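You operate a simulated robot arm through the tools that you are given. There is no shell and no other tool. Be economical: measure what you need, move in short steps, check, and stop when the job is done.

You run a simulated two-armed robot. Do the job below in one go: nothing can be reset, and whatever is moved stays where it is left.

## Task
Pack the two caps on the kit card and carry the kit tray to the drawer cabinet's worktop.
Fine: the tray stands on the packing table; from the caps drawer, the yellow cap into well 1, the blue cap into well 2; shut the drawer and turn the cabinet lock dial to LOCK, then carry the kit tray with the caps in it. Where these are worked on the way, their far stop is far enough and under half their travel is too little: caps drawer.

The check looks at the end state, three seconds after you hand in, the way a careful person would. Anything else that was tipped, shoved, dropped, spilled or broken makes it a failure. A push-on lid holds only when it is set on centred and level and pressed home; a screw cap is set on level and turned clockwise until tight.

## Robot
Two 6-joint arms with three-finger grippers on one trunk, on a base that drives. Base frame: it is fixed to the floor where the robot stands at the start and does not move with it; the origin is under the middle of the robot, x ahead of it, y to its left, z up. Units: m, rad, N and s.
The left shoulder is at the start at [0.04, 0.147, 1.357], the right one opposite. With the tool pointing down near the work surface each hand reaches from about 0.2 to 0.4 m from the robot's upright axis, wherever it stands, measured 20 degrees to its own side. Places, roughly: cabinet lock dial [0.8, -0.1, 0.8]; caps drawer [0.7, 0.1, 0.7]; drawer cabinet worktop [0.9, 0.2, 0.9]; well 1 of the kit tray [1.3, -0.3, 0.9]; well 2 of the kit tray [1.3, -0.3, 0.9]; yellow kit tray [1.25, -0.25, 1]. Payload 2.69 kg a hand.
The TCP of each hand is the grasp point between the finger pads, 0.029 m short of the fingertips. In the tool frame z runs along the fingers and y along their closing line. The gripper opens to 0.12 m. The gripper's body begins 0.078 m behind the TCP.
Orientation is that of the tool frame in the base frame, as a unit quaternion [x, y, z, w]. With the fingers straight down and closing along the base's y, the tool's x points along the base's -x, its y along +y and its z along -z.

## Interface
- The arms move only by the tool drive_tool. It takes "left_targets", "right_targets" or both (then of equal length, played together; a hand with none holds still); each is a list of rows, each a list of 6 numbers: the shift along the tool's x, y, z in units of 30 mm (1.0 is 30 mm), then the turn, a rotation vector about the tool's x, y, z in units of 8 degrees (1.0 is 8 degrees). In form: [[dx, dy, dz, rx, ry, rz], ...]. A call has 1 to 10 rows; each row shifts and turns the commanded pose from where the row before left it, along the tool's axes as they then stand. "left_jaw" and "right_jaw" are, for a hand that has rows, the opening, from 0 (shut) to 1 (fully open), set as the call begins (left out, the last holds). A call with a number of a shift or a turn outside -1 to 1 is refused whole. Each row takes 0.2 s and may step no farther than 0.05 m and 0.15 rad from the row before; otherwise, or with a gripper value out of range, the whole call is refused. Where a pose cannot be reached the arm comes as near as it can. A force on the tool above 90 N (or 10 N above the force at the start of the call, whichever is more), or a blocked arm, ends the call early, and 0.2 s more pass. Each finger halts on what it meets, pressing with about 41 N; the grip force reading is that of the motor and also rises with nothing between the fingers. The clock runs only during rows and for 0.2 s after the last one: add rows that do not move to give the fingers time. It gives the time, the measured TCP pose, the force on the tool (base axes), the opening and the grip force at its end, in the units of the frame above (readings bear some noise), with the torque about the TCP (base axes, N m) and any sound that the robot's microphone picked up.
- Cameras (640 x 400 px; columns grow to the right, rows downward): "scene" is now at [0.0857, -0.0141, 1.5508]; the picture's right is [-0.23, -0.97, 0.00], its down [-0.85, 0.20, -0.49] and it looks along [0.48, -0.11, -0.87] (base axes); focal length 273 px, centre (320, 200). "left" rides on the left gripper at [0.063, 0, -0.104] in its tool frame; the picture's right is [-0.01, 1.00, 0.00], its down [-0.83, 0.00, -0.56] and it looks along [-0.56, 0.00, 0.83] (tool axes); focal length 275 px, centre (320, 200). "right" rides on the right gripper at [0.063, 0, -0.104] in its tool frame; the picture's right is [0.00, 1.00, 0.00], its down [-0.83, 0.00, -0.56] and it looks along [-0.56, 0.00, 0.83] (tool axes); focal length 275 px, centre (320, 200). There is no depth. A picture from a camera that has moved, and an enlarged one, comes with that camera's place and axes in the base frame and with its lens.
- snapshot(camera): a new picture of that camera. It takes no simulated time.
- slide_trunk(by): slides the trunk up (or, below 0, down) by that many m; the arms and the scene camera ride with it, the base frame stays. It gives what a move gives, with no picture.
- base_move(legs): drives the robot by 1 to 6 legs, each [ahead, turn to the left] in m and rad, along the robot's own axes; the way and the turn of a leg run together, so that a leg with both is an arc; at most 1.5 m and 3.142 rad a leg. The arms and the cameras ride along, it lands a little off, and it stops where it bumps. It gives what a move gives.
- aim_head(pan, tilt): turns the head with the scene camera to pan (to the left, within 1.501 rad either way) and tilt (down, from -0.506 to 1.204), counted from straight ahead of the robot. It gives what a move gives.
- inspect(camera, box): a new picture of the part [left, top, right, bottom] of that camera's present view, enlarged. It takes no simulated time.
- sign_off(): hands the job in; it is judged then, once.

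Work in short steps. Places have to be worked out from the pictures, the camera data and where the tool is seen: move nearer, look again, correct. Check each grasp and each placing, and mend what went wrong. You have 120 turns and 100 pictures in all, those below and enlarged ones among them. Open the grippers and draw the arms clear of the work before you hand the job in, unless the task says otherwise; then end with one line.

The tools are called as name(argument=value, ...) on one line, values as JSON. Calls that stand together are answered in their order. drive_tool: Moves the arms, as the interface text tells. Its arguments: {"type":"object","properties":{"left_targets":{"type":"array"},"left_jaw":{"type":"number"},"right_targets":{"type":"array"},"right_jaw":{"type":"number"}},"required":[]} The other tools are called the same way: slide_trunk (by) slides the trunk up or down; base_move (legs) drives the base; aim_head (pan, tilt) turns the head that bears the scene camera; snapshot (camera) takes a picture; inspect (camera, box) takes an enlarged picture of a part of a camera's view; sign_off () hands the job in.

At the start:

```text
time: 0.0
left_ee_pos: [0.52, 0.1531, 1.0599]
left_orientation: [0.0, 1.0, 0.0, -0.001]
left_force: [0.1, 0.1, -0.4]
left_moment: [0.0, -0.03, -0.04]
left_gripper_width: 0.1201
left_grip_force: 0.1
right_ee_pos: [0.4917, -0.2272, 0.9996]
right_orientation: [0.0, 1.0, 0.0, 0.0]
right_force: [-0.4, 0.0, -0.4]
right_moment: [0.03, -0.01, -0.01]
right_gripper_width: 0.1201
right_grip_force: 0.0
trunk travel left (down, up): [-0.484, 0.014]
robot x, y, heading: [-0.0003, -0.0015, -0.002]
head pan, tilt: [-0.229, 1.056]
```

scene: 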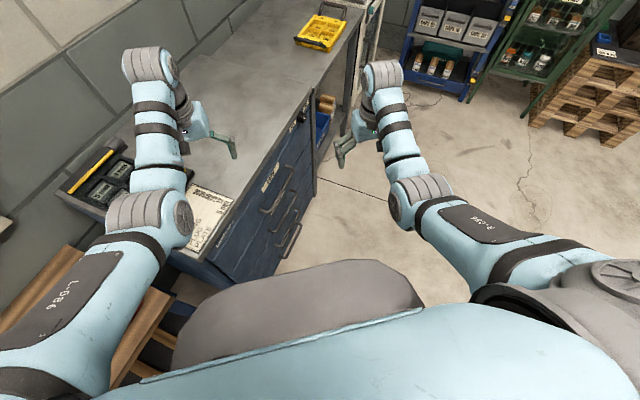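
right: 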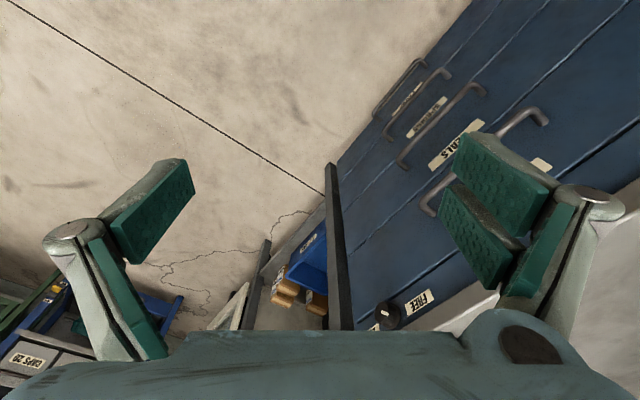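
left: 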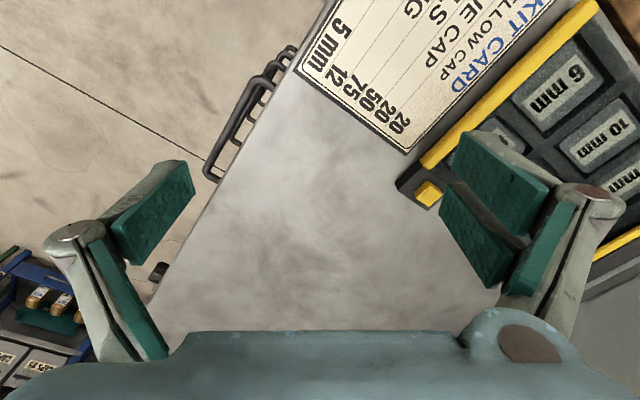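

The pictures show the cabinet ahead and left with its front running diagonally, and a yellow tray far ahead. I look around with the head to map the scene.

aim_head(pan=-0.2, tilt=0.6)

snapshot(camera="scene")

inspect(camera="left", box=[290, 0, 640, 220])

inspect(camera="right", box=[320, 0, 640, 350])

```text
time: 0.9
left_ee_pos: [0.5207, 0.1529, 1.0602]
left_orientation: [0.0, 1.0, 0.0, 0.0]
left_force: [-0.1, 0.5, -0.4]
left_moment: [-0.02, 0.04, -0.04]
left_gripper_width: 0.1199
left_grip_force: 0.1
right_ee_pos: [0.4912, -0.2278, 0.9996]
right_orientation: [0.001, 1.0, 0.0, 0.0]
right_force: [-0.7, 0.2, 0.5]
right_moment: [0.01, 0.02, 0.03]
right_gripper_width: 0.1199
right_grip_force: 0.0
trunk travel left (down, up): [-0.484, 0.014]
robot x, y, heading: [0.001, -0.0006, 0.002]
head pan, tilt: [-0.201, 0.6]
```

```text
96 pictures are left
camera scene: at [0.1079, -0.0168, 1.5865], right [-0.2, -0.98, 0.0], down [-0.55, 0.11, -0.82], along [0.81, -0.16, -0.57], focal length 273 px, centre (320, 200)
```

scene: 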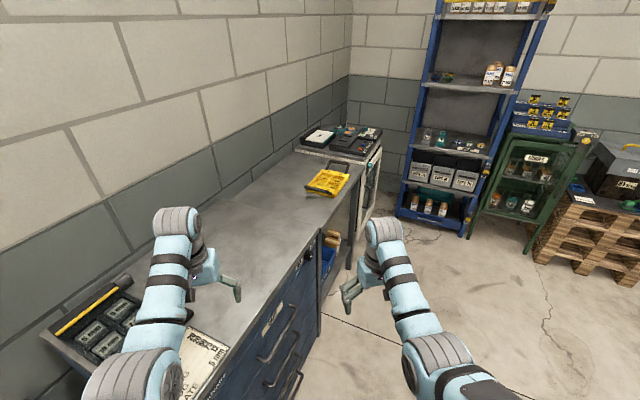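

```text
1.82 times, centred on (465, 110) of left
camera zoom: at [0.456, 0.1532, 1.1642], right [0.01, 1.0, 0.0], down [0.83, 0.0, 0.56], along [0.56, 0.0, -0.83], focal length 500 px, centre (56, 364)
```

zoom: 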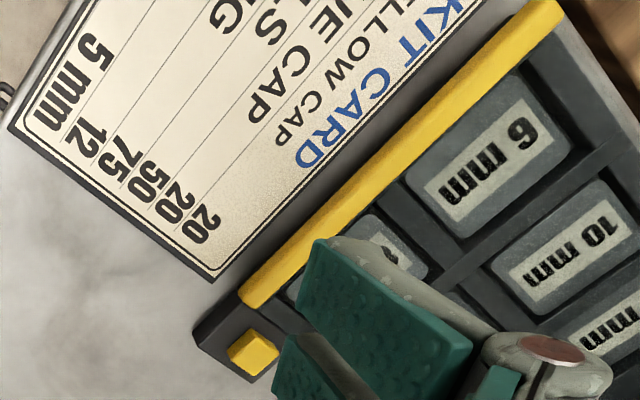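

```text
1.14 times, centred on (480, 175) of right
camera zoom: at [0.4295, -0.2282, 1.1044], right [0.0, 1.0, 0.0], down [0.83, 0.0, 0.56], along [0.56, 0.0, -0.83], focal length 315 px, centre (137, 229)
```

zoom: 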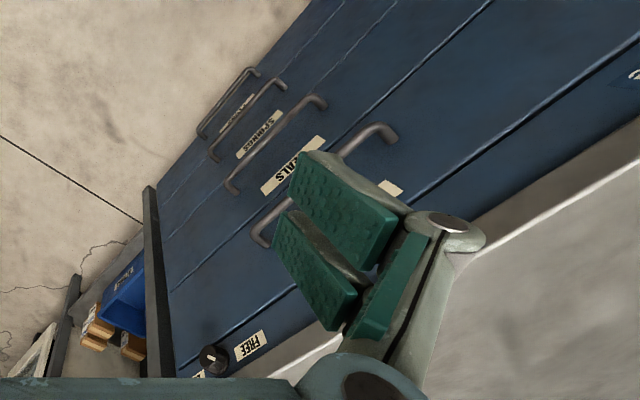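

The cabinet front runs along about -34° from my heading, 0.37 m from my axis. I drive to a place in front of the drawer, a bit back, and turn to face the front (heading about +56°).

base_move(legs=[[0, -0.87], [0.58, 0], [0, 1.85]])

aim_head(pan=0, tilt=0.9)

snapshot(camera="scene")

snapshot(camera="right")

snapshot(camera="left")

```text
time: 10.8
left_ee_pos: [0.5285, 0.0825, 1.0597]
left_orientation: [-0.469, 0.883, 0.0, 0.0]
left_force: [-0.3, -0.1, -0.9]
left_moment: [-0.03, 0.02, -0.02]
left_gripper_width: 0.12
left_grip_force: 0.1
right_ee_pos: [0.8274, -0.1535, 0.9997]
right_orientation: [-0.469, 0.883, 0.0, 0.0]
right_force: [-0.5, 0.2, 0.0]
right_moment: [-0.01, -0.01, 0.04]
right_gripper_width: 0.12
right_grip_force: 0.0
trunk travel left (down, up): [-0.484, 0.014]
robot x, y, heading: [0.3639, -0.4371, 0.979]
head pan, tilt: [-0.201, 0.6]
```

```text
time: 11.7
left_ee_pos: [0.5274, 0.082, 1.0596]
left_orientation: [-0.469, 0.883, 0.001, 0.0]
left_force: [0.3, 0.0, 0.2]
left_moment: [-0.01, 0.01, 0.01]
left_gripper_width: 0.1201
left_grip_force: 0.1
right_ee_pos: [0.8285, -0.1538, 0.9991]
right_orientation: [-0.47, 0.883, 0.0, 0.0]
right_force: [0.2, 1.2, -0.5]
right_moment: [-0.01, 0.04, -0.02]
right_gripper_width: 0.1198
right_grip_force: 0.0
trunk travel left (down, up): [-0.484, 0.014]
robot x, y, heading: [0.3655, -0.4355, 0.977]
head pan, tilt: [0.0, 0.901]
```

```text
93 pictures are left
camera scene: at [0.4183, -0.3538, 1.5619], right [0.83, -0.56, 0.0], down [-0.44, -0.65, -0.62], along [0.35, 0.52, -0.78], focal length 273 px, centre (320, 200)
```

scene: 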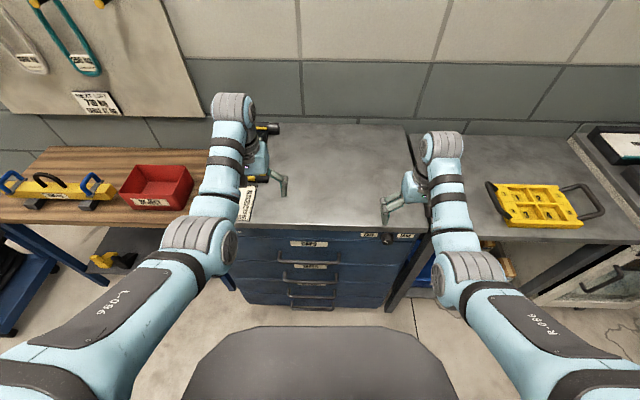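

```text
92 pictures are left
camera right: at [0.7933, -0.2061, 1.1044], right [-0.83, 0.56, 0.0], down [0.46, 0.69, 0.56], along [0.31, 0.46, -0.83], focal length 275 px, centre (320, 200)
```

right: 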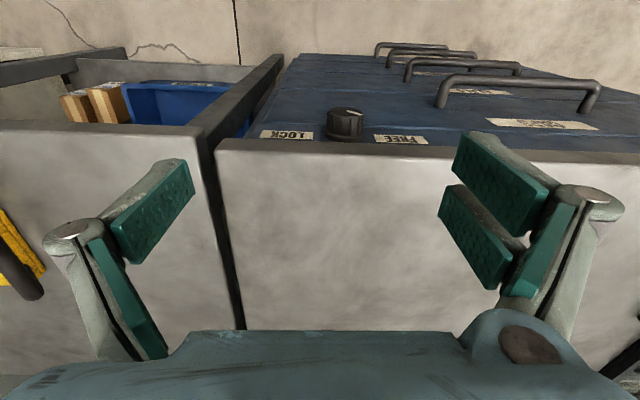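

```text
91 pictures are left
camera left: at [0.4911, 0.0305, 1.1642], right [-0.83, 0.56, 0.0], down [0.47, 0.69, 0.56], along [0.31, 0.46, -0.83], focal length 275 px, centre (320, 200)
```

left: 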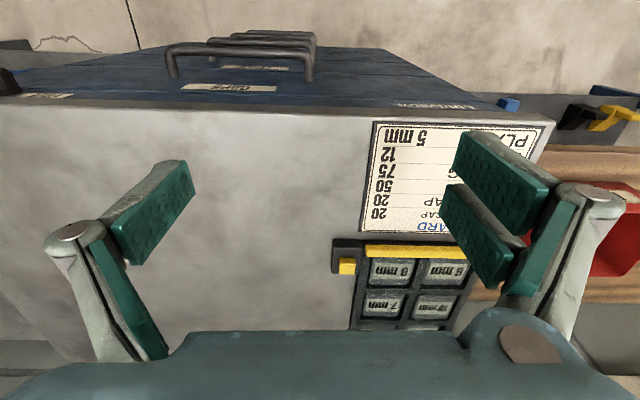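

I'm facing the cabinet square. I enlarge the labels and the tray.

inspect(camera="scene", box=[220, 220, 430, 330])

inspect(camera="scene", box=[470, 150, 640, 260])

inspect(camera="left", box=[140, 20, 340, 130])

```text
3.05 times, centred on (325, 275) of scene
camera zoom: at [0.4183, -0.3538, 1.5619], right [0.83, -0.56, 0.0], down [-0.44, -0.65, -0.62], along [0.35, 0.52, -0.78], focal length 833 px, centre (305, -29)
```

zoom: 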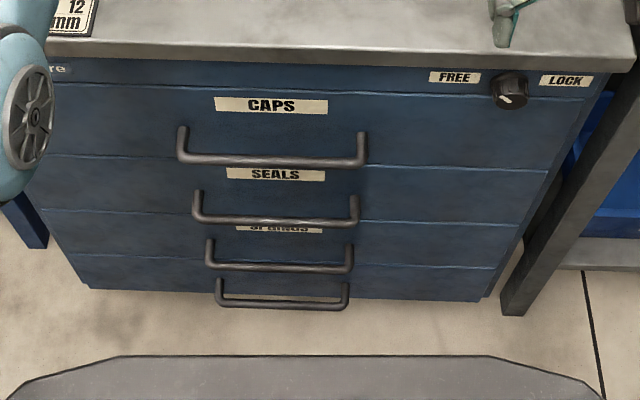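

```text
3.64 times, centred on (555, 205) of scene
camera zoom: at [0.4183, -0.3538, 1.5619], right [0.83, -0.56, 0.0], down [-0.44, -0.65, -0.62], along [0.35, 0.52, -0.78], focal length 993 px, centre (-534, 182)
```

zoom: 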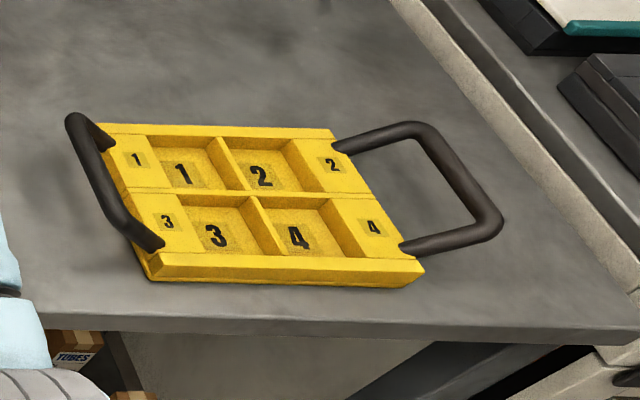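

```text
3.20 times, centred on (240, 75) of left
camera zoom: at [0.4911, 0.0305, 1.1642], right [-0.83, 0.56, 0.0], down [0.47, 0.69, 0.56], along [0.31, 0.46, -0.83], focal length 881 px, centre (576, 600)
```

zoom: 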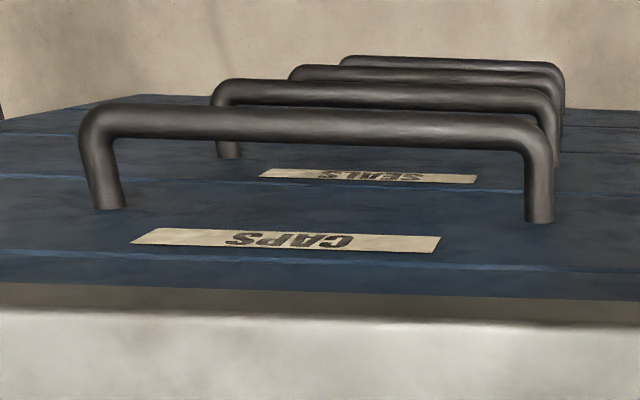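

CAPS is the top drawer, handle bar centre at about (0.61, 0.00, 0.73), 0.50 m ahead and 0.04 m left of my axis. I back off and lower the trunk, and then turn the left hand so it points at the face with its fingers closing vertically.

base_move(legs=[[-0.2, 0]])

slide_trunk(by=-0.25)

drive_tool(left_targets=[[0, 0, 0, -0.577, -0.577, 0.577], [0, 0, 0, -0.577, -0.577, 0.577], [0, 0, 0, -0.577, -0.577, 0.577], [0, 0, 0, -0.577, -0.577, 0.577], [0, 0, 0, -0.577, -0.577, 0.577], [0, 0, 0, -0.577, -0.577, 0.577], [0, 0, 0, -0.577, -0.577, 0.577], [0, 0, 0, -0.577, -0.577, 0.577]])

drive_tool(left_targets=[[0, 0, 0, -0.577, -0.577, 0.577], [0, 0, 0, -0.577, -0.577, 0.577], [0, 0, 0, -0.577, -0.577, 0.577], [0, 0, 0, -0.577, -0.577, 0.577], [0, 0, 0, -0.577, -0.577, 0.577], [0, 0, 0, -0.577, -0.577, 0.577], [0, 0, 0, -0.577, -0.577, 0.577]])

snapshot(camera="scene")

snapshot(camera="left")

```text
time: 13.3
left_ee_pos: [0.4187, -0.0822, 1.0576]
left_orientation: [-0.468, 0.884, -0.001, -0.001]
left_force: [-0.5, 0.2, -0.6]
left_moment: [-0.02, 0.06, 0.02]
left_gripper_width: 0.1198
left_grip_force: 0.0
right_ee_pos: [0.7178, -0.3194, 0.9981]
right_orientation: [-0.468, 0.884, 0.0, -0.001]
right_force: [-0.3, 0.6, -0.2]
right_moment: [-0.04, 0.03, 0.04]
right_gripper_width: 0.1202
right_grip_force: 0.0
trunk travel left (down, up): [-0.484, 0.014]
robot x, y, heading: [0.251, -0.6009, 0.972]
head pan, tilt: [0.0, 0.901]
```

```text
time: 15.8
left_ee_pos: [0.4156, -0.0857, 0.8099]
left_orientation: [-0.467, 0.884, 0.0, 0.0]
left_force: [-0.2, 0.8, 0.7]
left_moment: [0.0, -0.03, 0.01]
left_gripper_width: 0.12
left_grip_force: 0.2
right_ee_pos: [0.7154, -0.3235, 0.7503]
right_orientation: [-0.468, 0.884, 0.0, 0.0]
right_force: [0.7, -0.2, -0.4]
right_moment: [0.02, -0.05, 0.0]
right_gripper_width: 0.1201
right_grip_force: 0.1
trunk travel left (down, up): [-0.234, 0.264]
robot x, y, heading: [0.2528, -0.6014, 0.972]
head pan, tilt: [0.0, 0.901]
```

```text
time: 17.4
left_ee_pos: [0.3653, -0.0202, 0.837]
left_orientation: [-0.213, 0.888, 0.4, 0.072]
left_force: [0.2, -0.4, -0.3]
left_moment: [0.02, 0.0, -0.02]
left_gripper_width: 0.1201
left_grip_force: 0.1
left hand out of reach, approached as far as the arm can: row 6, 7
right_ee_pos: [0.7162, -0.3233, 0.7506]
right_orientation: [-0.468, 0.884, 0.0, 0.0]
right_force: [-0.4, -0.4, 0.5]
right_moment: [-0.02, -0.01, 0.03]
right_gripper_width: 0.12
right_grip_force: 0.2
trunk travel left (down, up): [-0.234, 0.264]
robot x, y, heading: [0.2496, -0.5996, 0.973]
head pan, tilt: [0.0, 0.901]
stopped in row 7 (left hand): the arm was blocked; the commanded pose is now the measured one
```

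```text
time: 18.1
left_ee_pos: [0.3791, 0.018, 0.9307]
left_orientation: [-0.094, 0.795, 0.583, 0.139]
left_force: [0.3, 0.2, 1.1]
left_moment: [-0.05, 0.0, 0.0]
left_gripper_width: 0.1199
left_grip_force: 0.1
right_ee_pos: [0.7146, -0.3237, 0.7504]
right_orientation: [-0.469, 0.883, 0.0, 0.0]
right_force: [-1.0, 0.2, 0.4]
right_moment: [-0.03, 0.02, -0.04]
right_gripper_width: 0.1201
right_grip_force: 0.0
trunk travel left (down, up): [-0.234, 0.264]
robot x, y, heading: [0.2485, -0.5991, 0.97]
head pan, tilt: [0.0, 0.901]
stopped in row 3 (left hand): the arm was blocked; the commanded pose is now the measured one
```

```text
87 pictures are left
camera scene: at [0.3052, -0.5214, 1.3122], right [0.83, -0.56, 0.0], down [-0.44, -0.65, -0.62], along [0.35, 0.51, -0.78], focal length 273 px, centre (320, 200)
```

scene: 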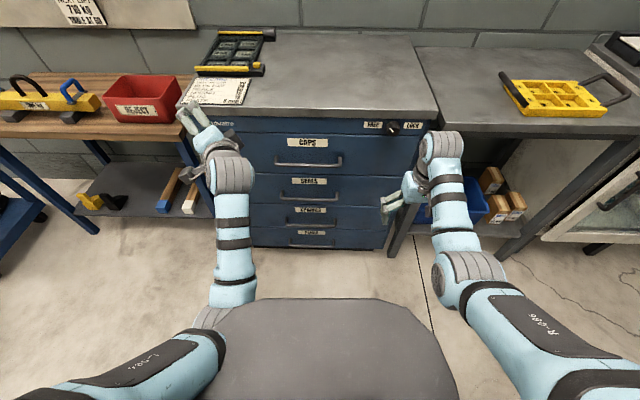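

```text
86 pictures are left
camera left: at [0.3067, -0.0803, 0.9394], right [-0.31, 0.3, 0.9], down [0.72, -0.54, 0.43], along [0.62, 0.79, -0.05], focal length 275 px, centre (320, 200)
```

left: 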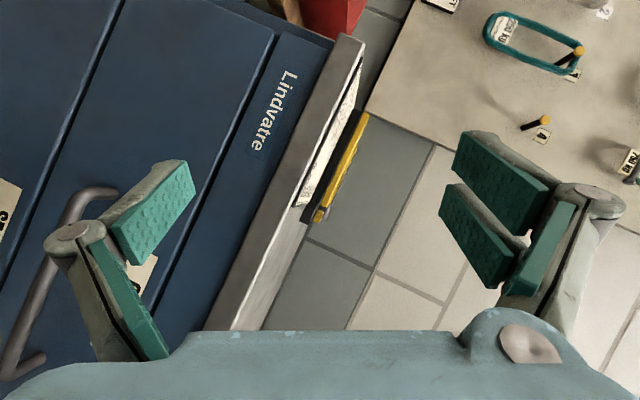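

The left arm stopped at an awkward wrist posture. Fingers point about 27° left of straight ahead, nearly as wanted. I bring the hand down, nearer and to the right, then finish the turn.

drive_tool(left_targets=[[-0.14, -0.89, -0.327, 0, 0, 0], [-0.14, -0.89, -0.327, 0, 0, 0], [-0.14, -0.89, -0.327, 0, 0, 0], [-0.14, -0.89, -0.327, 0, 0, 0], [-0.14, -0.89, -0.327, 0, 0, 0], [-0.14, -0.89, -0.327, 0, 0, 0], [-0.14, -0.89, -0.327, 0, 0, 0], [-0.14, -0.89, -0.327, 0, 0, 0], [-0.14, -0.89, -0.327, 0, 0, 0], [-0.14, -0.89, -0.327, 0, 0, 0]])

drive_tool(left_targets=[[0, 0, 0, -0.273, -0.759, 0.587], [0, 0, 0, -0.273, -0.759, 0.587], [0, 0, 0, -0.273, -0.759, 0.587], [0, 0, 0, -0.273, -0.759, 0.587], [0, 0, 0, -0.273, -0.759, 0.587]])

snapshot(camera="scene")

```text
time: 18.9
left_ee_pos: [0.3718, 0.0322, 0.9545]
left_orientation: [-0.091, 0.735, 0.662, 0.113]
left_force: [0.2, -0.4, 0.0]
left_moment: [0.01, -0.02, -0.01]
left_gripper_width: 0.12
left_grip_force: 0.0
left hand out of reach, approached as far as the arm can: row 3
right_ee_pos: [0.7149, -0.3226, 0.7492]
right_orientation: [-0.468, 0.884, -0.001, 0.0]
right_force: [-1.0, 0.8, -0.2]
right_moment: [-0.01, 0.02, -0.03]
right_gripper_width: 0.12
right_grip_force: 0.1
trunk travel left (down, up): [-0.234, 0.264]
robot x, y, heading: [0.2486, -0.6019, 0.98]
head pan, tilt: [0.0, 0.901]
stopped in row 3 (left hand): the arm was blocked; the commanded pose is now the measured one
```

```text
time: 20.1
left_ee_pos: [0.3722, 0.0307, 0.953]
left_orientation: [0.223, 0.618, 0.737, 0.158]
left_force: [0.1, -0.6, -0.4]
left_moment: [-0.01, 0.01, -0.05]
left_gripper_width: 0.12
left_grip_force: 0.0
right_ee_pos: [0.7151, -0.3212, 0.7501]
right_orientation: [-0.469, 0.883, -0.001, 0.001]
right_force: [0.7, 0.0, 0.3]
right_moment: [0.03, -0.05, 0.01]
right_gripper_width: 0.1203
right_grip_force: 0.1
trunk travel left (down, up): [-0.234, 0.264]
robot x, y, heading: [0.2544, -0.6028, 0.976]
head pan, tilt: [0.0, 0.901]
```

```text
85 pictures are left
camera scene: at [0.3045, -0.521, 1.3122], right [0.83, -0.56, 0.0], down [-0.44, -0.65, -0.62], along [0.35, 0.51, -0.78], focal length 273 px, centre (320, 200)
```

scene: 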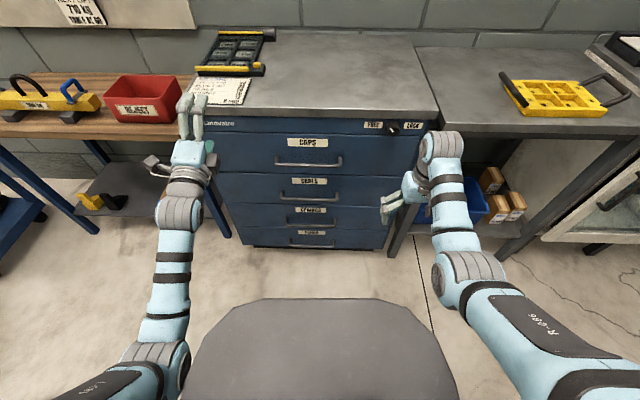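

The turn completed and the fingers point at the cabinet, pitched up 8°. I draw the hand back, then move it down and right to line up with the handle.

drive_tool(left_targets=[[0, 0, -1, 0.5, 0, 0], [0, 0, -1, 0.5, 0, 0], [0, 0, -1, 0, 0, 0], [-0.5, -0.3, -1, 0, 0, 0], [-0.9, -0.7, -0.2, 0, 0, 0], [-1, -0.7, -0.2, 0, 0, 0], [-1, -0.8, -0.2, 0, 0, 0], [-1, -0.8, 0, 0, 0, 0], [-1, -0.8, 0, 0, 0, 0], [-1, -0.8, 0, 0, 0, 0]], left_jaw=0.6)

snapshot(camera="scene")

snapshot(camera="left")

```text
time: 21.7
left_ee_pos: [0.3535, -0.116, 0.8644]
left_orientation: [0.308, 0.63, 0.707, 0.092]
left_force: [0.0, 0.5, -0.7]
left_moment: [0.02, 0.03, 0.01]
left_gripper_width: 0.072
left_grip_force: 0.0
right_ee_pos: [0.7153, -0.3223, 0.75]
right_orientation: [-0.468, 0.884, 0.0, 0.0]
right_force: [0.5, 0.1, 0.0]
right_moment: [0.01, -0.02, -0.04]
right_gripper_width: 0.1199
right_grip_force: 0.1
trunk travel left (down, up): [-0.234, 0.264]
robot x, y, heading: [0.2499, -0.6034, 0.981]
head pan, tilt: [0.0, 0.901]
stopped in row 7 (left hand): the arm was blocked; the commanded pose is now the measured one
```

```text
84 pictures are left
camera scene: at [0.305, -0.5217, 1.3122], right [0.83, -0.56, 0.0], down [-0.44, -0.65, -0.62], along [0.35, 0.51, -0.78], focal length 273 px, centre (320, 200)
```

scene: 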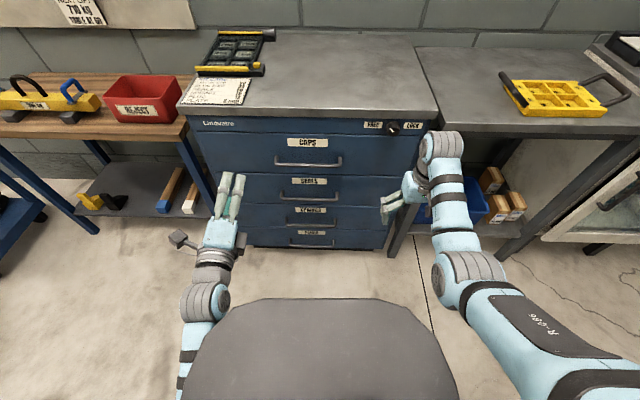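

```text
83 pictures are left
camera left: at [0.2449, -0.1685, 0.884], right [0.26, -0.19, 0.95], down [0.35, -0.89, -0.28], along [0.9, 0.4, -0.17], focal length 275 px, centre (320, 200)
```

left: 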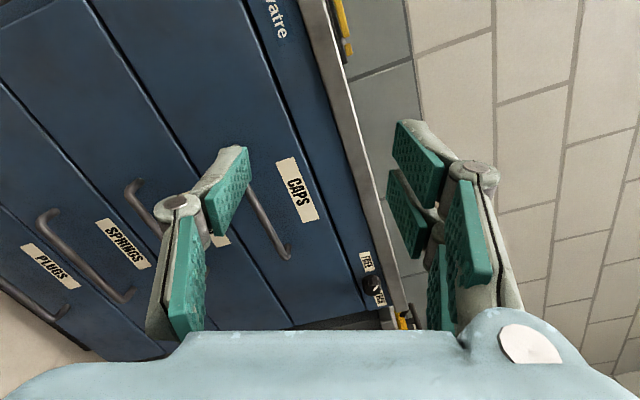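

Fingers are now horizontal but rolled 18°. I undo that roll and pull the right hand back toward me, out of the way.

drive_tool(left_targets=[[0, 0, 0, 0, 0, -0.77], [0, 0, 0, 0, 0, -0.77], [0, 0, 0, 0, 0, -0.77], [0, -0.7, 0, 0, 0, 0], [0, -0.7, 0, 0, 0, 0], [0, -0.7, 0, 0, 0, 0], [0, -0.7, 0, 0, 0, 0], [0, -0.7, 0, 0, 0, 0]], right_targets=[[0.8, 0, 0, 0, 0, 0], [0.8, 0, 0, 0, 0, 0], [0.8, 0, 0, 0, 0, 0], [0.8, 0, 0, 0, 0, 0], [0.8, 0, 0, 0, 0, 0], [0.8, 0, 0, 0, 0, 0], [0.8, 0, 0, 0, 0, 0], [0.8, 0, 0, 0, 0, 0]])

```text
time: 23.5
left_ee_pos: [0.3545, -0.1079, 0.793]
left_orientation: [0.206, 0.673, 0.681, 0.203]
left_force: [0.7, 0.1, -0.7]
left_moment: [0.01, 0.01, 0.01]
left_gripper_width: 0.0723
left_grip_force: 0.0
left hand out of reach, approached as far as the arm can: row 7, 8
right_ee_pos: [0.6327, -0.4497, 0.6798]
right_orientation: [-0.469, 0.883, 0.001, 0.001]
right_force: [-1.2, -0.3, 0.8]
right_moment: [-0.01, -0.01, 0.02]
right_gripper_width: 0.1199
right_grip_force: 0.0
right hand out of reach, approached as far as the arm can: row 1, 2, 3, 4, 5, 6, 7, 8
trunk travel left (down, up): [-0.234, 0.264]
robot x, y, heading: [0.2517, -0.5984, 0.981]
head pan, tilt: [0.0, 0.901]
```

Now the left hand is level and square. I move it forward, right and down to just short of the handle.

drive_tool(left_targets=[[0, 0, 1, 0, 0, 0], [0, 0, 1, 0, 0, 0], [-0.7, 0, 0.9, 0, 0, 0], [-0.7, -0.3, 0.5, 0, 0, 0], [-0.7, -0.4, 0.4, 0, 0, 0], [-0.7, -0.4, 0, 0, 0, 0], [-0.7, -0.4, 0, 0, 0, 0], [-0.7, -0.4, 0, 0, 0, 0], [-0.7, -0.3, 0, 0, 0, 0], [0, 0, 0, 0, 0, 0]])

snapshot(camera="scene")

snapshot(camera="left")

```text
time: 25.9
left_ee_pos: [0.4989, -0.059, 0.7197]
left_orientation: [0.218, 0.664, 0.696, 0.162]
left_force: [-0.2, -0.4, 0.8]
left_moment: [-0.01, -0.05, -0.02]
left_gripper_width: 0.0719
left_grip_force: 0.0
right_ee_pos: [0.6334, -0.4493, 0.6788]
right_orientation: [-0.469, 0.883, 0.0, 0.0]
right_force: [-0.5, -0.1, 0.5]
right_moment: [0.01, 0.01, -0.04]
right_gripper_width: 0.1198
right_grip_force: 0.0
trunk travel left (down, up): [-0.234, 0.264]
robot x, y, heading: [0.2499, -0.6, 0.978]
head pan, tilt: [0.0, 0.901]
stopped in row 10 (left hand): the arm was blocked; the commanded pose is now the measured one
```

```text
82 pictures are left
camera scene: at [0.3053, -0.5214, 1.3121], right [0.83, -0.56, 0.0], down [-0.44, -0.65, -0.62], along [0.35, 0.51, -0.78], focal length 273 px, centre (320, 200)
```

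scene: 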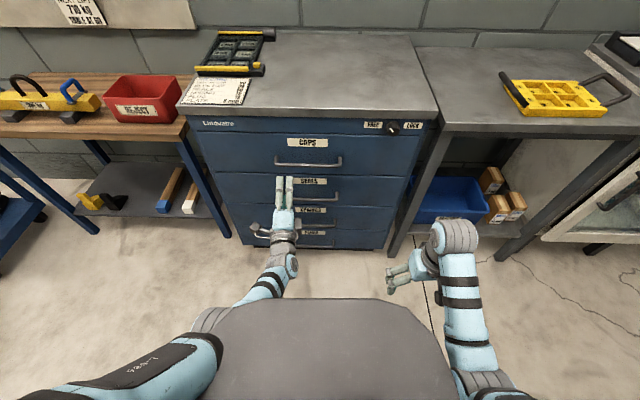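

```text
81 pictures are left
camera left: at [0.3899, -0.1147, 0.7224], right [0.07, -0.07, 1.0], down [0.42, -0.9, -0.09], along [0.91, 0.42, -0.03], focal length 275 px, centre (320, 200)
```

left: 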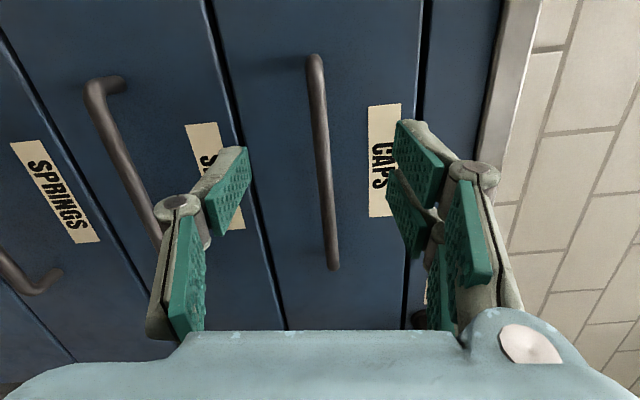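

The bar lies centred between the open fingers in the left camera. I go forward 0.095 m and look.

drive_tool(left_targets=[[-0.1, 0, 0.8, 0, 0, 0], [-0.1, 0, 0.8, 0, 0, 0], [-0.1, 0, 0.8, 0, 0, 0], [-0.1, 0, 0.8, 0, 0, 0]])

snapshot(camera="left")

inspect(camera="scene", box=[230, 120, 390, 240])

```text
time: 26.9
left_ee_pos: [0.5238, -0.0109, 0.7567]
left_orientation: [0.219, 0.665, 0.695, 0.164]
left_force: [0.6, 0.3, -0.4]
left_moment: [0.02, -0.02, -0.03]
left_gripper_width: 0.0721
left_grip_force: 0.0
left hand out of reach, approached as far as the arm can: row 1, 2, 3, 4
right_ee_pos: [0.6333, -0.4494, 0.6793]
right_orientation: [-0.469, 0.883, 0.001, 0.001]
right_force: [0.1, 0.0, 0.3]
right_moment: [-0.01, -0.03, 0.0]
right_gripper_width: 0.12
right_grip_force: 0.0
trunk travel left (down, up): [-0.234, 0.264]
robot x, y, heading: [0.2517, -0.5999, 0.976]
head pan, tilt: [0.0, 0.901]
```

```text
80 pictures are left
camera left: at [0.4145, -0.0672, 0.7606], right [0.07, -0.06, 1.0], down [0.42, -0.9, -0.09], along [0.91, 0.42, -0.03], focal length 275 px, centre (320, 200)
```

left: 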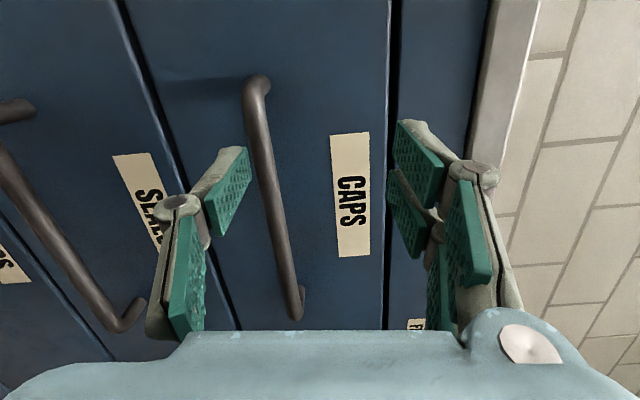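

```text
3.33 times, centred on (310, 180) of scene
camera zoom: at [0.3052, -0.5214, 1.3122], right [0.83, -0.56, 0.0], down [-0.44, -0.65, -0.62], along [0.35, 0.51, -0.78], focal length 911 px, centre (353, 267)
```

zoom: 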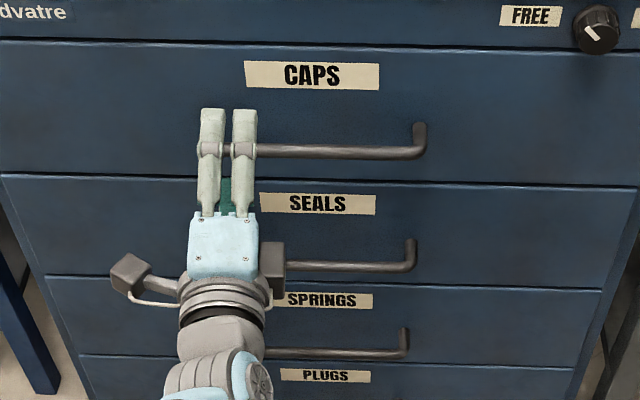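

The arm hit its reach limit and rose 35 mm. I lower the trunk by 35 mm and drive the base forward 45 mm instead.

slide_trunk(by=-0.036)

base_move(legs=[[0.045, 0]])

snapshot(camera="left")

inspect(camera="scene", box=[230, 120, 390, 240])

```text
time: 27.7
left_ee_pos: [0.5238, -0.0111, 0.7209]
left_orientation: [0.219, 0.664, 0.696, 0.164]
left_force: [0.6, -0.1, 0.4]
left_moment: [0.01, -0.04, -0.01]
left_gripper_width: 0.072
left_grip_force: 0.1
right_ee_pos: [0.6331, -0.449, 0.6444]
right_orientation: [-0.469, 0.883, 0.001, 0.0]
right_force: [0.4, 0.5, 1.4]
right_moment: [0.0, -0.01, 0.04]
right_gripper_width: 0.1197
right_grip_force: 0.1
trunk travel left (down, up): [-0.198, 0.3]
robot x, y, heading: [0.253, -0.5999, 0.978]
head pan, tilt: [0.0, 0.901]
```

```text
time: 28.6
left_ee_pos: [0.5491, 0.0257, 0.7212]
left_orientation: [0.218, 0.664, 0.696, 0.165]
left_force: [0.1, 0.3, -1.3]
left_moment: [0.04, 0.0, 0.03]
left_gripper_width: 0.0718
left_grip_force: 0.0
right_ee_pos: [0.658, -0.4129, 0.6433]
right_orientation: [-0.467, 0.884, 0.0, 0.002]
right_force: [0.0, 0.2, 0.0]
right_moment: [0.01, 0.02, -0.03]
right_gripper_width: 0.1199
right_grip_force: 0.0
trunk travel left (down, up): [-0.198, 0.3]
robot x, y, heading: [0.276, -0.5681, 0.977]
head pan, tilt: [0.0, 0.901]
```

```text
78 pictures are left
camera left: at [0.4398, -0.0305, 0.7252], right [0.07, -0.07, 1.0], down [0.42, -0.91, -0.09], along [0.91, 0.42, -0.03], focal length 275 px, centre (320, 200)
```

left: 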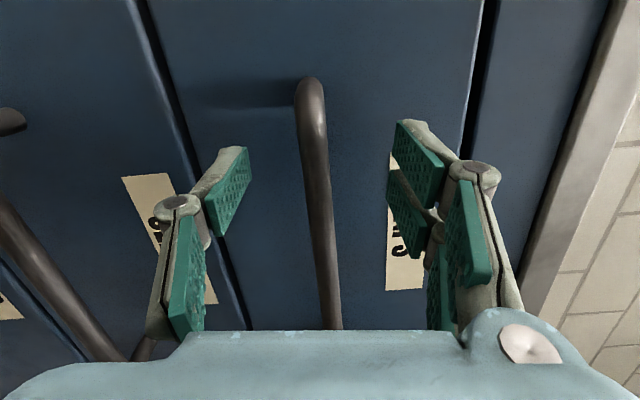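

```text
3.33 times, centred on (310, 180) of scene
camera zoom: at [0.3301, -0.485, 1.2764], right [0.83, -0.56, 0.0], down [-0.44, -0.65, -0.62], along [0.35, 0.51, -0.78], focal length 911 px, centre (353, 267)
```

zoom: 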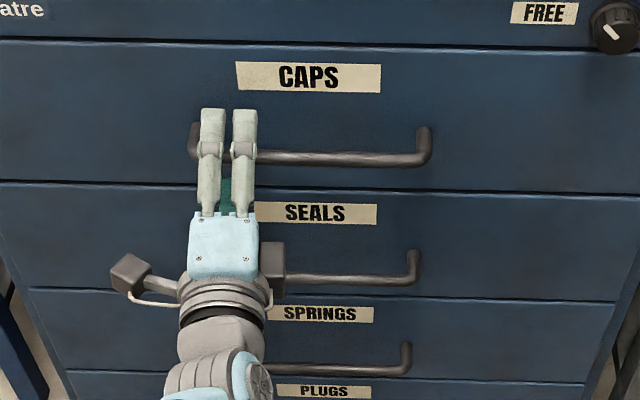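

By the numbers the bar is 14 mm ahead of the TCP, within the pads. I close the left gripper on it.

drive_tool(left_targets=[[0, 0, 0, 0, 0, 0], [0, 0, 0, 0, 0, 0], [0, 0, 0, 0, 0, 0], [0, 0, 0, 0, 0, 0]], left_jaw=0)

snapshot(camera="left")

```text
time: 29.6
left_ee_pos: [0.5492, 0.0259, 0.7213]
left_orientation: [0.218, 0.665, 0.695, 0.164]
left_force: [-2.9, -5.4, -5.9]
left_moment: [-0.95, -1.1, 0.21]
left_gripper_width: 0.0153
left_grip_force: 40.9
right_ee_pos: [0.6583, -0.412, 0.6438]
right_orientation: [-0.468, 0.884, 0.0, 0.001]
right_force: [-1.0, 0.9, 0.4]
right_moment: [-0.02, 0.02, 0.0]
right_gripper_width: 0.1202
right_grip_force: 0.1
trunk travel left (down, up): [-0.198, 0.3]
robot x, y, heading: [0.2788, -0.5617, 0.973]
head pan, tilt: [0.0, 0.901]
```

```text
76 pictures are left
camera left: at [0.4398, -0.0303, 0.724], right [0.07, -0.06, 1.0], down [0.42, -0.91, -0.08], along [0.91, 0.42, -0.03], focal length 275 px, centre (320, 200)
```

left: 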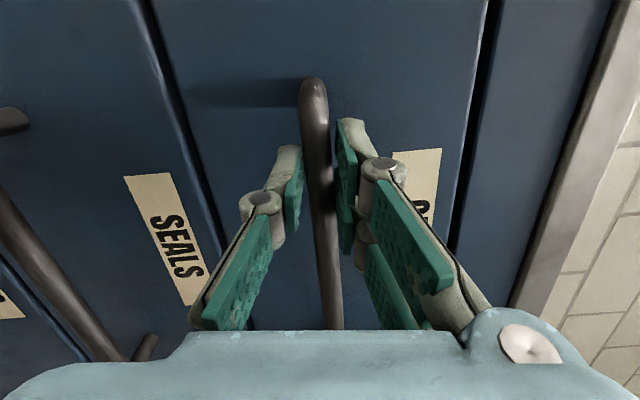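

Gripped (15 mm). I pull the drawer by driving straight back 0.2 m.

base_move(legs=[[-0.2, 0]])

snapshot(camera="scene")

```text
time: 31.2
left_ee_pos: [0.4346, -0.1344, 0.7213]
left_orientation: [0.215, 0.666, 0.695, 0.166]
left_force: [-29.2, 22.5, -3.5]
left_moment: [-0.83, -0.99, 0.95]
left_gripper_width: 0.0156
left_grip_force: 41.6
right_ee_pos: [0.5446, -0.5748, 0.6449]
right_orientation: [-0.467, 0.884, -0.003, 0.002]
right_force: [0.3, -0.5, 0.6]
right_moment: [-0.03, 0.0, -0.02]
right_gripper_width: 0.1201
right_grip_force: 0.0
trunk travel left (down, up): [-0.198, 0.3]
robot x, y, heading: [0.163, -0.7282, 0.977]
head pan, tilt: [0.0, 0.901]
```

```text
75 pictures are left
camera scene: at [0.2138, -0.6434, 1.2763], right [0.83, -0.56, 0.01], down [-0.44, -0.65, -0.62], along [0.35, 0.51, -0.78], focal length 273 px, centre (320, 200)
```

scene: 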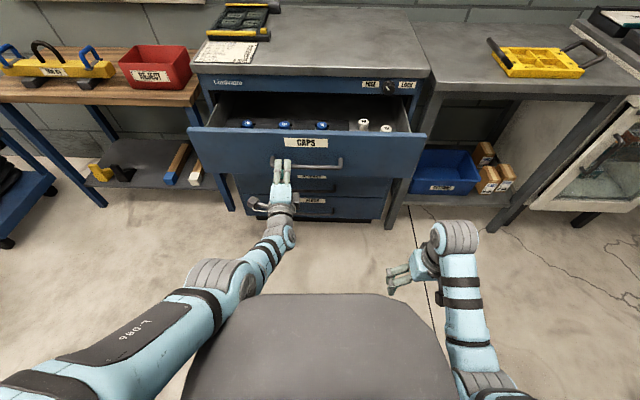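

The drawer opened 0.2 m; caps are in view. I pull a little more, then enlarge.

base_move(legs=[[-0.1, 0]])

inspect(camera="scene", box=[180, 70, 440, 220])

```text
time: 32.4
left_ee_pos: [0.3739, -0.2172, 0.7203]
left_orientation: [0.215, 0.666, 0.695, 0.164]
left_force: [-28.7, 21.8, -3.5]
left_moment: [-0.83, -0.99, 0.94]
left_gripper_width: 0.0157
left_grip_force: 41.1
right_ee_pos: [0.4883, -0.6587, 0.6458]
right_orientation: [-0.469, 0.883, -0.002, 0.002]
right_force: [-0.3, -0.2, -0.8]
right_moment: [-0.01, -0.03, -0.02]
right_gripper_width: 0.1203
right_grip_force: 0.0
trunk travel left (down, up): [-0.198, 0.3]
robot x, y, heading: [0.108, -0.8146, 0.983]
head pan, tilt: [0.0, 0.901]
```

```text
2.46 times, centred on (310, 145) of scene
camera zoom: at [0.1566, -0.7275, 1.2763], right [0.83, -0.56, 0.01], down [-0.43, -0.65, -0.62], along [0.35, 0.51, -0.78], focal length 672 px, centre (345, 335)
```

zoom: 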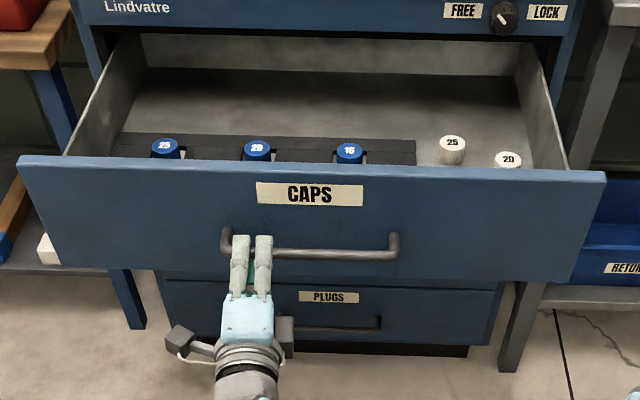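

The blue caps bear sizes 25, 20 and 16, so I'll read the card properly. I pull a bit further to find the stop.

base_move(legs=[[-0.06, 0]])

aim_head(pan=0.25, tilt=0.5)

snapshot(camera="scene")

```text
time: 33.3
left_ee_pos: [0.3444, -0.2706, 0.7196]
left_orientation: [0.217, 0.667, 0.694, 0.162]
left_force: [-0.4, 0.6, -0.3]
left_moment: [0.0, -0.01, 0.01]
left_gripper_width: 0.0001
left_grip_force: 28.4
right_ee_pos: [0.4565, -0.7116, 0.6433]
right_orientation: [-0.467, 0.884, 0.0, 0.001]
right_force: [-0.1, 0.3, 0.0]
right_moment: [-0.02, 0.01, -0.01]
right_gripper_width: 0.12
right_grip_force: 0.1
trunk travel left (down, up): [-0.198, 0.3]
robot x, y, heading: [0.0755, -0.8662, 0.976]
head pan, tilt: [0.0, 0.901]
```

```text
time: 34.2
left_ee_pos: [0.3457, -0.2709, 0.7212]
left_orientation: [0.218, 0.666, 0.695, 0.163]
left_force: [0.4, 0.4, 0.2]
left_moment: [-0.02, 0.01, 0.0]
left_gripper_width: 0.0
left_grip_force: 28.8
right_ee_pos: [0.457, -0.713, 0.6431]
right_orientation: [-0.467, 0.884, 0.0, 0.001]
right_force: [0.1, -0.1, 0.1]
right_moment: [-0.02, -0.01, 0.01]
right_gripper_width: 0.12
right_grip_force: 0.0
trunk travel left (down, up): [-0.198, 0.3]
robot x, y, heading: [0.0705, -0.8606, 0.981]
head pan, tilt: [0.25, 0.499]
```

```text
73 pictures are left
camera scene: at [0.1166, -0.7598, 1.3101], right [0.94, -0.34, 0.0], down [-0.16, -0.45, -0.88], along [0.3, 0.83, -0.48], focal length 273 px, centre (320, 200)
```

scene: 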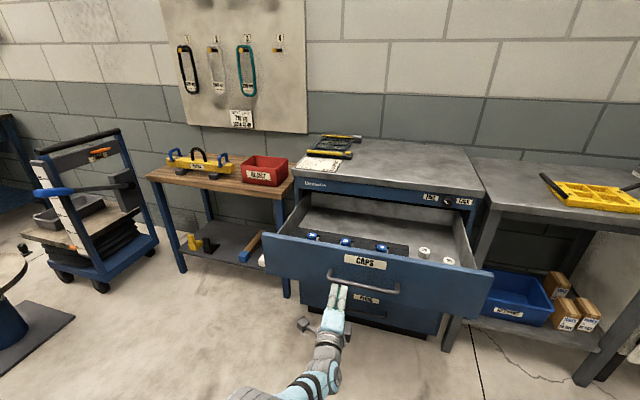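

The fingers slipped off at the far stop, so the drawer is fully open. I back off slightly, raise the trunk, and look at the drawer and the card from above.

base_move(legs=[[-0.05, 0]])

slide_trunk(by=0.3)

aim_head(pan=0.0, tilt=0.8)

snapshot(camera="scene")

```text
time: 35.1
left_ee_pos: [0.3162, -0.3117, 0.7197]
left_orientation: [0.217, 0.666, 0.695, 0.163]
left_force: [-0.6, -0.2, -0.2]
left_moment: [0.0, 0.01, -0.03]
left_gripper_width: 0.0001
left_grip_force: 28.7
right_ee_pos: [0.4289, -0.7523, 0.6423]
right_orientation: [-0.467, 0.884, 0.0, 0.001]
right_force: [0.0, -0.2, 0.1]
right_moment: [0.02, 0.02, 0.0]
right_gripper_width: 0.1199
right_grip_force: 0.1
trunk travel left (down, up): [-0.198, 0.3]
robot x, y, heading: [0.0448, -0.9067, 0.98]
head pan, tilt: [0.25, 0.499]
```

```text
time: 38.1
left_ee_pos: [0.3166, -0.3129, 1.0195]
left_orientation: [0.218, 0.666, 0.695, 0.162]
left_force: [0.0, 0.4, -0.3]
left_moment: [0.05, 0.02, 0.01]
left_gripper_width: 0.0001
left_grip_force: 28.5
right_ee_pos: [0.4296, -0.7536, 0.9426]
right_orientation: [-0.468, 0.884, 0.001, 0.001]
right_force: [-0.7, -0.2, -0.5]
right_moment: [-0.01, 0.01, -0.02]
right_gripper_width: 0.1201
right_grip_force: 0.1
trunk travel left (down, up): [-0.497, 0.0]
robot x, y, heading: [0.0449, -0.9033, 0.982]
head pan, tilt: [0.25, 0.499]
```

```text
time: 38.9
left_ee_pos: [0.3168, -0.3123, 1.0194]
left_orientation: [0.217, 0.666, 0.695, 0.162]
left_force: [0.2, 1.2, -0.5]
left_moment: [-0.02, -0.01, 0.01]
left_gripper_width: 0.0002
left_grip_force: 28.4
right_ee_pos: [0.429, -0.7531, 0.9428]
right_orientation: [-0.467, 0.884, 0.0, 0.001]
right_force: [0.1, 0.7, -0.2]
right_moment: [-0.01, 0.02, -0.01]
right_gripper_width: 0.12
right_grip_force: 0.0
trunk travel left (down, up): [-0.497, 0.0]
robot x, y, heading: [0.0468, -0.9044, 0.977]
head pan, tilt: [0.0, 0.799]
```

```text
72 pictures are left
camera scene: at [0.1032, -0.8198, 1.5827], right [0.83, -0.56, 0.0], down [-0.4, -0.59, -0.7], along [0.39, 0.58, -0.72], focal length 273 px, centre (320, 200)
```

scene: 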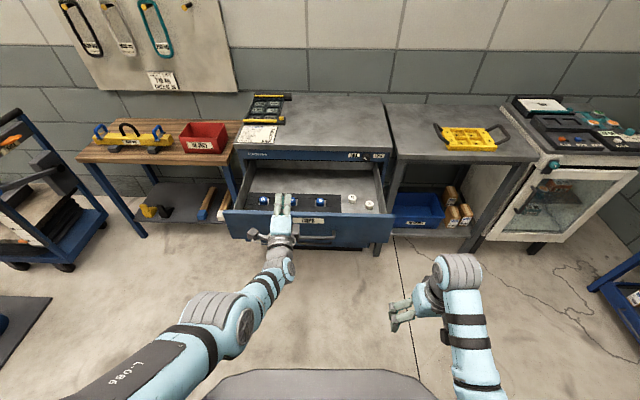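

inspect(camera="scene", box=[220, 160, 400, 260])

inspect(camera="scene", box=[230, 120, 290, 155])

```text
3.56 times, centred on (310, 210) of scene
camera zoom: at [0.1032, -0.8198, 1.5827], right [0.83, -0.56, 0.0], down [-0.4, -0.59, -0.7], along [0.39, 0.58, -0.72], focal length 971 px, centre (356, 164)
```

zoom: 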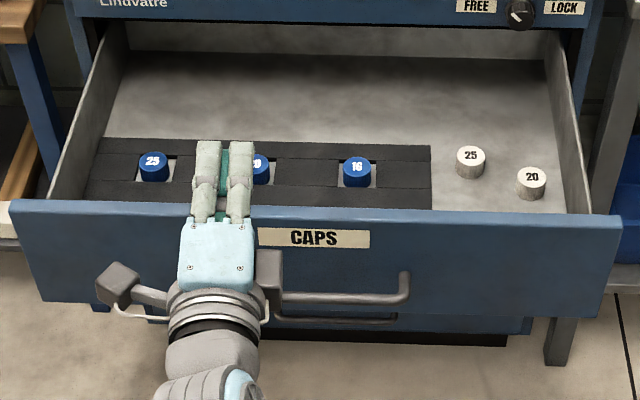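

```text
10.67 times, centred on (260, 138) of scene
camera zoom: at [0.1032, -0.8198, 1.5827], right [0.83, -0.56, 0.0], down [-0.4, -0.59, -0.7], along [0.39, 0.58, -0.72], focal length 2914 px, centre (960, 867)
```

zoom: 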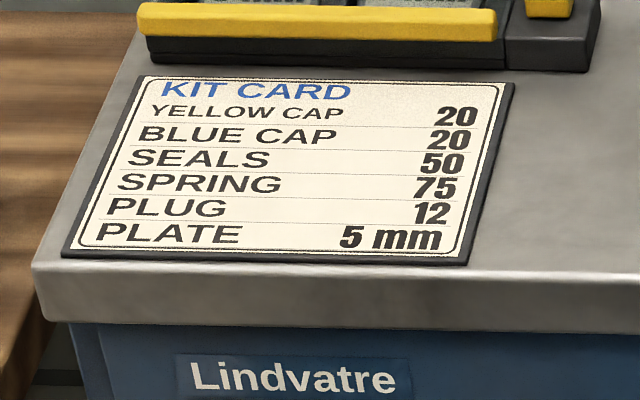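

The card wants yellow 20 and blue 20; I can see blue 25/20/16 and loose white 25/20, with a yellow row probably hidden behind the drawer front. I retract the left hand and turn it back to pointing down.

drive_tool(left_targets=[[0.4, 0, -1, 0, 0, 0], [0.4, 0, -1, 0, 0, 0], [0.4, 0, -1, 0, 0, 0], [0.4, 0, -1, 0, 0, 0], [0, 0, 0, 0.586, 0.51, -0.548], [0, 0, 0, 0.586, 0.51, -0.548], [0, 0, 0, 0.586, 0.51, -0.548], [0, 0, 0, 0.586, 0.51, -0.548], [0, 0, 0, 0.586, 0.51, -0.548], [0, 0, 0, 0.586, 0.51, -0.548]])

drive_tool(left_targets=[[0, 0, 0, 0.586, 0.51, -0.548], [0, 0, 0, 0.586, 0.51, -0.548], [0, 0, 0, 0.586, 0.51, -0.548], [0, 0, 0, 0.586, 0.51, -0.548], [0, 0, 0, 0.586, 0.51, -0.548], [0, 0, 0, 0.586, 0.51, -0.548], [0, 0, 0, 0.586, 0.51, -0.548], [0, 0, 0, 0.586, 0.51, -0.548], [0, 0, 0, 0.586, 0.51, -0.548], [0, 0, 0, 0.586, 0.51, -0.548]], left_jaw=0.5)

```text
time: 40.8
left_ee_pos: [0.1676, -0.3599, 0.9332]
left_orientation: [0.076, 0.794, 0.598, 0.071]
left_force: [-0.2, -0.3, 0.2]
left_moment: [0.02, 0.02, 0.05]
left_gripper_width: 0.0
left_grip_force: 28.7
left hand out of reach, approached as far as the arm can: row 6, 7, 8, 9
right_ee_pos: [0.4282, -0.7536, 0.9412]
right_orientation: [-0.468, 0.884, 0.001, 0.0]
right_force: [-0.4, -0.3, 0.1]
right_moment: [0.01, -0.02, 0.04]
right_gripper_width: 0.12
right_grip_force: 0.1
trunk travel left (down, up): [-0.497, 0.0]
robot x, y, heading: [0.0445, -0.9048, 0.98]
head pan, tilt: [0.0, 0.799]
stopped in row 9 (left hand): the arm was blocked; the commanded pose is now the measured one
```

```text
time: 43.0
left_ee_pos: [0.1814, -0.3662, 0.8921]
left_orientation: [-0.394, 0.903, 0.169, -0.023]
left_force: [-0.7, 0.0, -0.1]
left_moment: [-0.02, -0.02, -0.02]
left_gripper_width: 0.0601
left_grip_force: 0.0
left hand out of reach, approached as far as the arm can: row 1, 2, 3, 4, 5, 8, 9, 10
right_ee_pos: [0.4284, -0.7535, 0.9414]
right_orientation: [-0.467, 0.884, 0.001, 0.0]
right_force: [0.4, -0.6, -0.3]
right_moment: [-0.02, 0.0, -0.02]
right_gripper_width: 0.1201
right_grip_force: 0.1
trunk travel left (down, up): [-0.497, 0.0]
robot x, y, heading: [0.0456, -0.9036, 0.98]
head pan, tilt: [0.0, 0.799]
```

Nearly down; I remove the leftover tilt and pull the hand back into its comfortable reach.

drive_tool(left_targets=[[0.8, 0, -0.5, 0, 0, 0], [0.8, 0, -0.5, 0, 0, 0], [0.8, 0, -0.5, 0, 0, 0], [0.8, 0, -0.5, 0, 0, 0], [0, 0, 0, 0.763, 0.28, -0.37], [0, 0, 0, 0.763, 0.28, -0.37], [0, 0, 0, 0.763, 0.28, -0.37], [0, 0, 0, 0, 0, 0]])

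```text
time: 44.8
left_ee_pos: [0.1998, -0.4129, 0.8858]
left_orientation: [-0.445, 0.893, 0.069, -0.011]
left_force: [0.5, -0.4, -0.1]
left_moment: [0.02, 0.01, 0.02]
left_gripper_width: 0.0599
left_grip_force: 0.2
left hand out of reach, approached as far as the arm can: row 1, 2, 3, 4, 6, 7
right_ee_pos: [0.4292, -0.7529, 0.9413]
right_orientation: [-0.467, 0.884, 0.0, 0.001]
right_force: [0.2, 0.2, -0.2]
right_moment: [0.01, 0.01, -0.02]
right_gripper_width: 0.12
right_grip_force: 0.0
trunk travel left (down, up): [-0.497, 0.0]
robot x, y, heading: [0.0473, -0.9061, 0.98]
head pan, tilt: [0.0, 0.799]
```

drive_tool(left_targets=[[0.9, 0, 0, 0, 0, 0], [0.9, 0, 0, 0, 0, 0], [0.9, 0, 0, 0, 0, 0], [0, 0, 0, 0, 0, 0]])

snapshot(camera="scene")

```text
time: 45.8
left_ee_pos: [0.1902, -0.4712, 0.8584]
left_orientation: [-0.448, 0.891, 0.07, -0.012]
left_force: [0.1, -0.3, 1.0]
left_moment: [0.0, -0.01, 0.02]
left_gripper_width: 0.0599
left_grip_force: 0.0
left hand out of reach, approached as far as the arm can: row 1, 2, 3
right_ee_pos: [0.4296, -0.7541, 0.9424]
right_orientation: [-0.468, 0.884, 0.0, 0.001]
right_force: [0.1, 0.0, 0.6]
right_moment: [-0.01, -0.03, -0.02]
right_gripper_width: 0.1198
right_grip_force: 0.2
trunk travel left (down, up): [-0.497, 0.0]
robot x, y, heading: [0.0453, -0.9049, 0.982]
head pan, tilt: [0.0, 0.799]
```

```text
69 pictures are left
camera scene: at [0.1031, -0.8197, 1.5826], right [0.83, -0.56, 0.0], down [-0.4, -0.6, -0.7], along [0.39, 0.58, -0.72], focal length 273 px, centre (320, 200)
```

scene: 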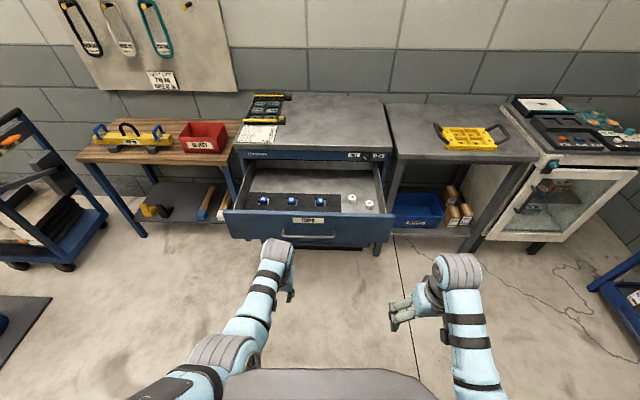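

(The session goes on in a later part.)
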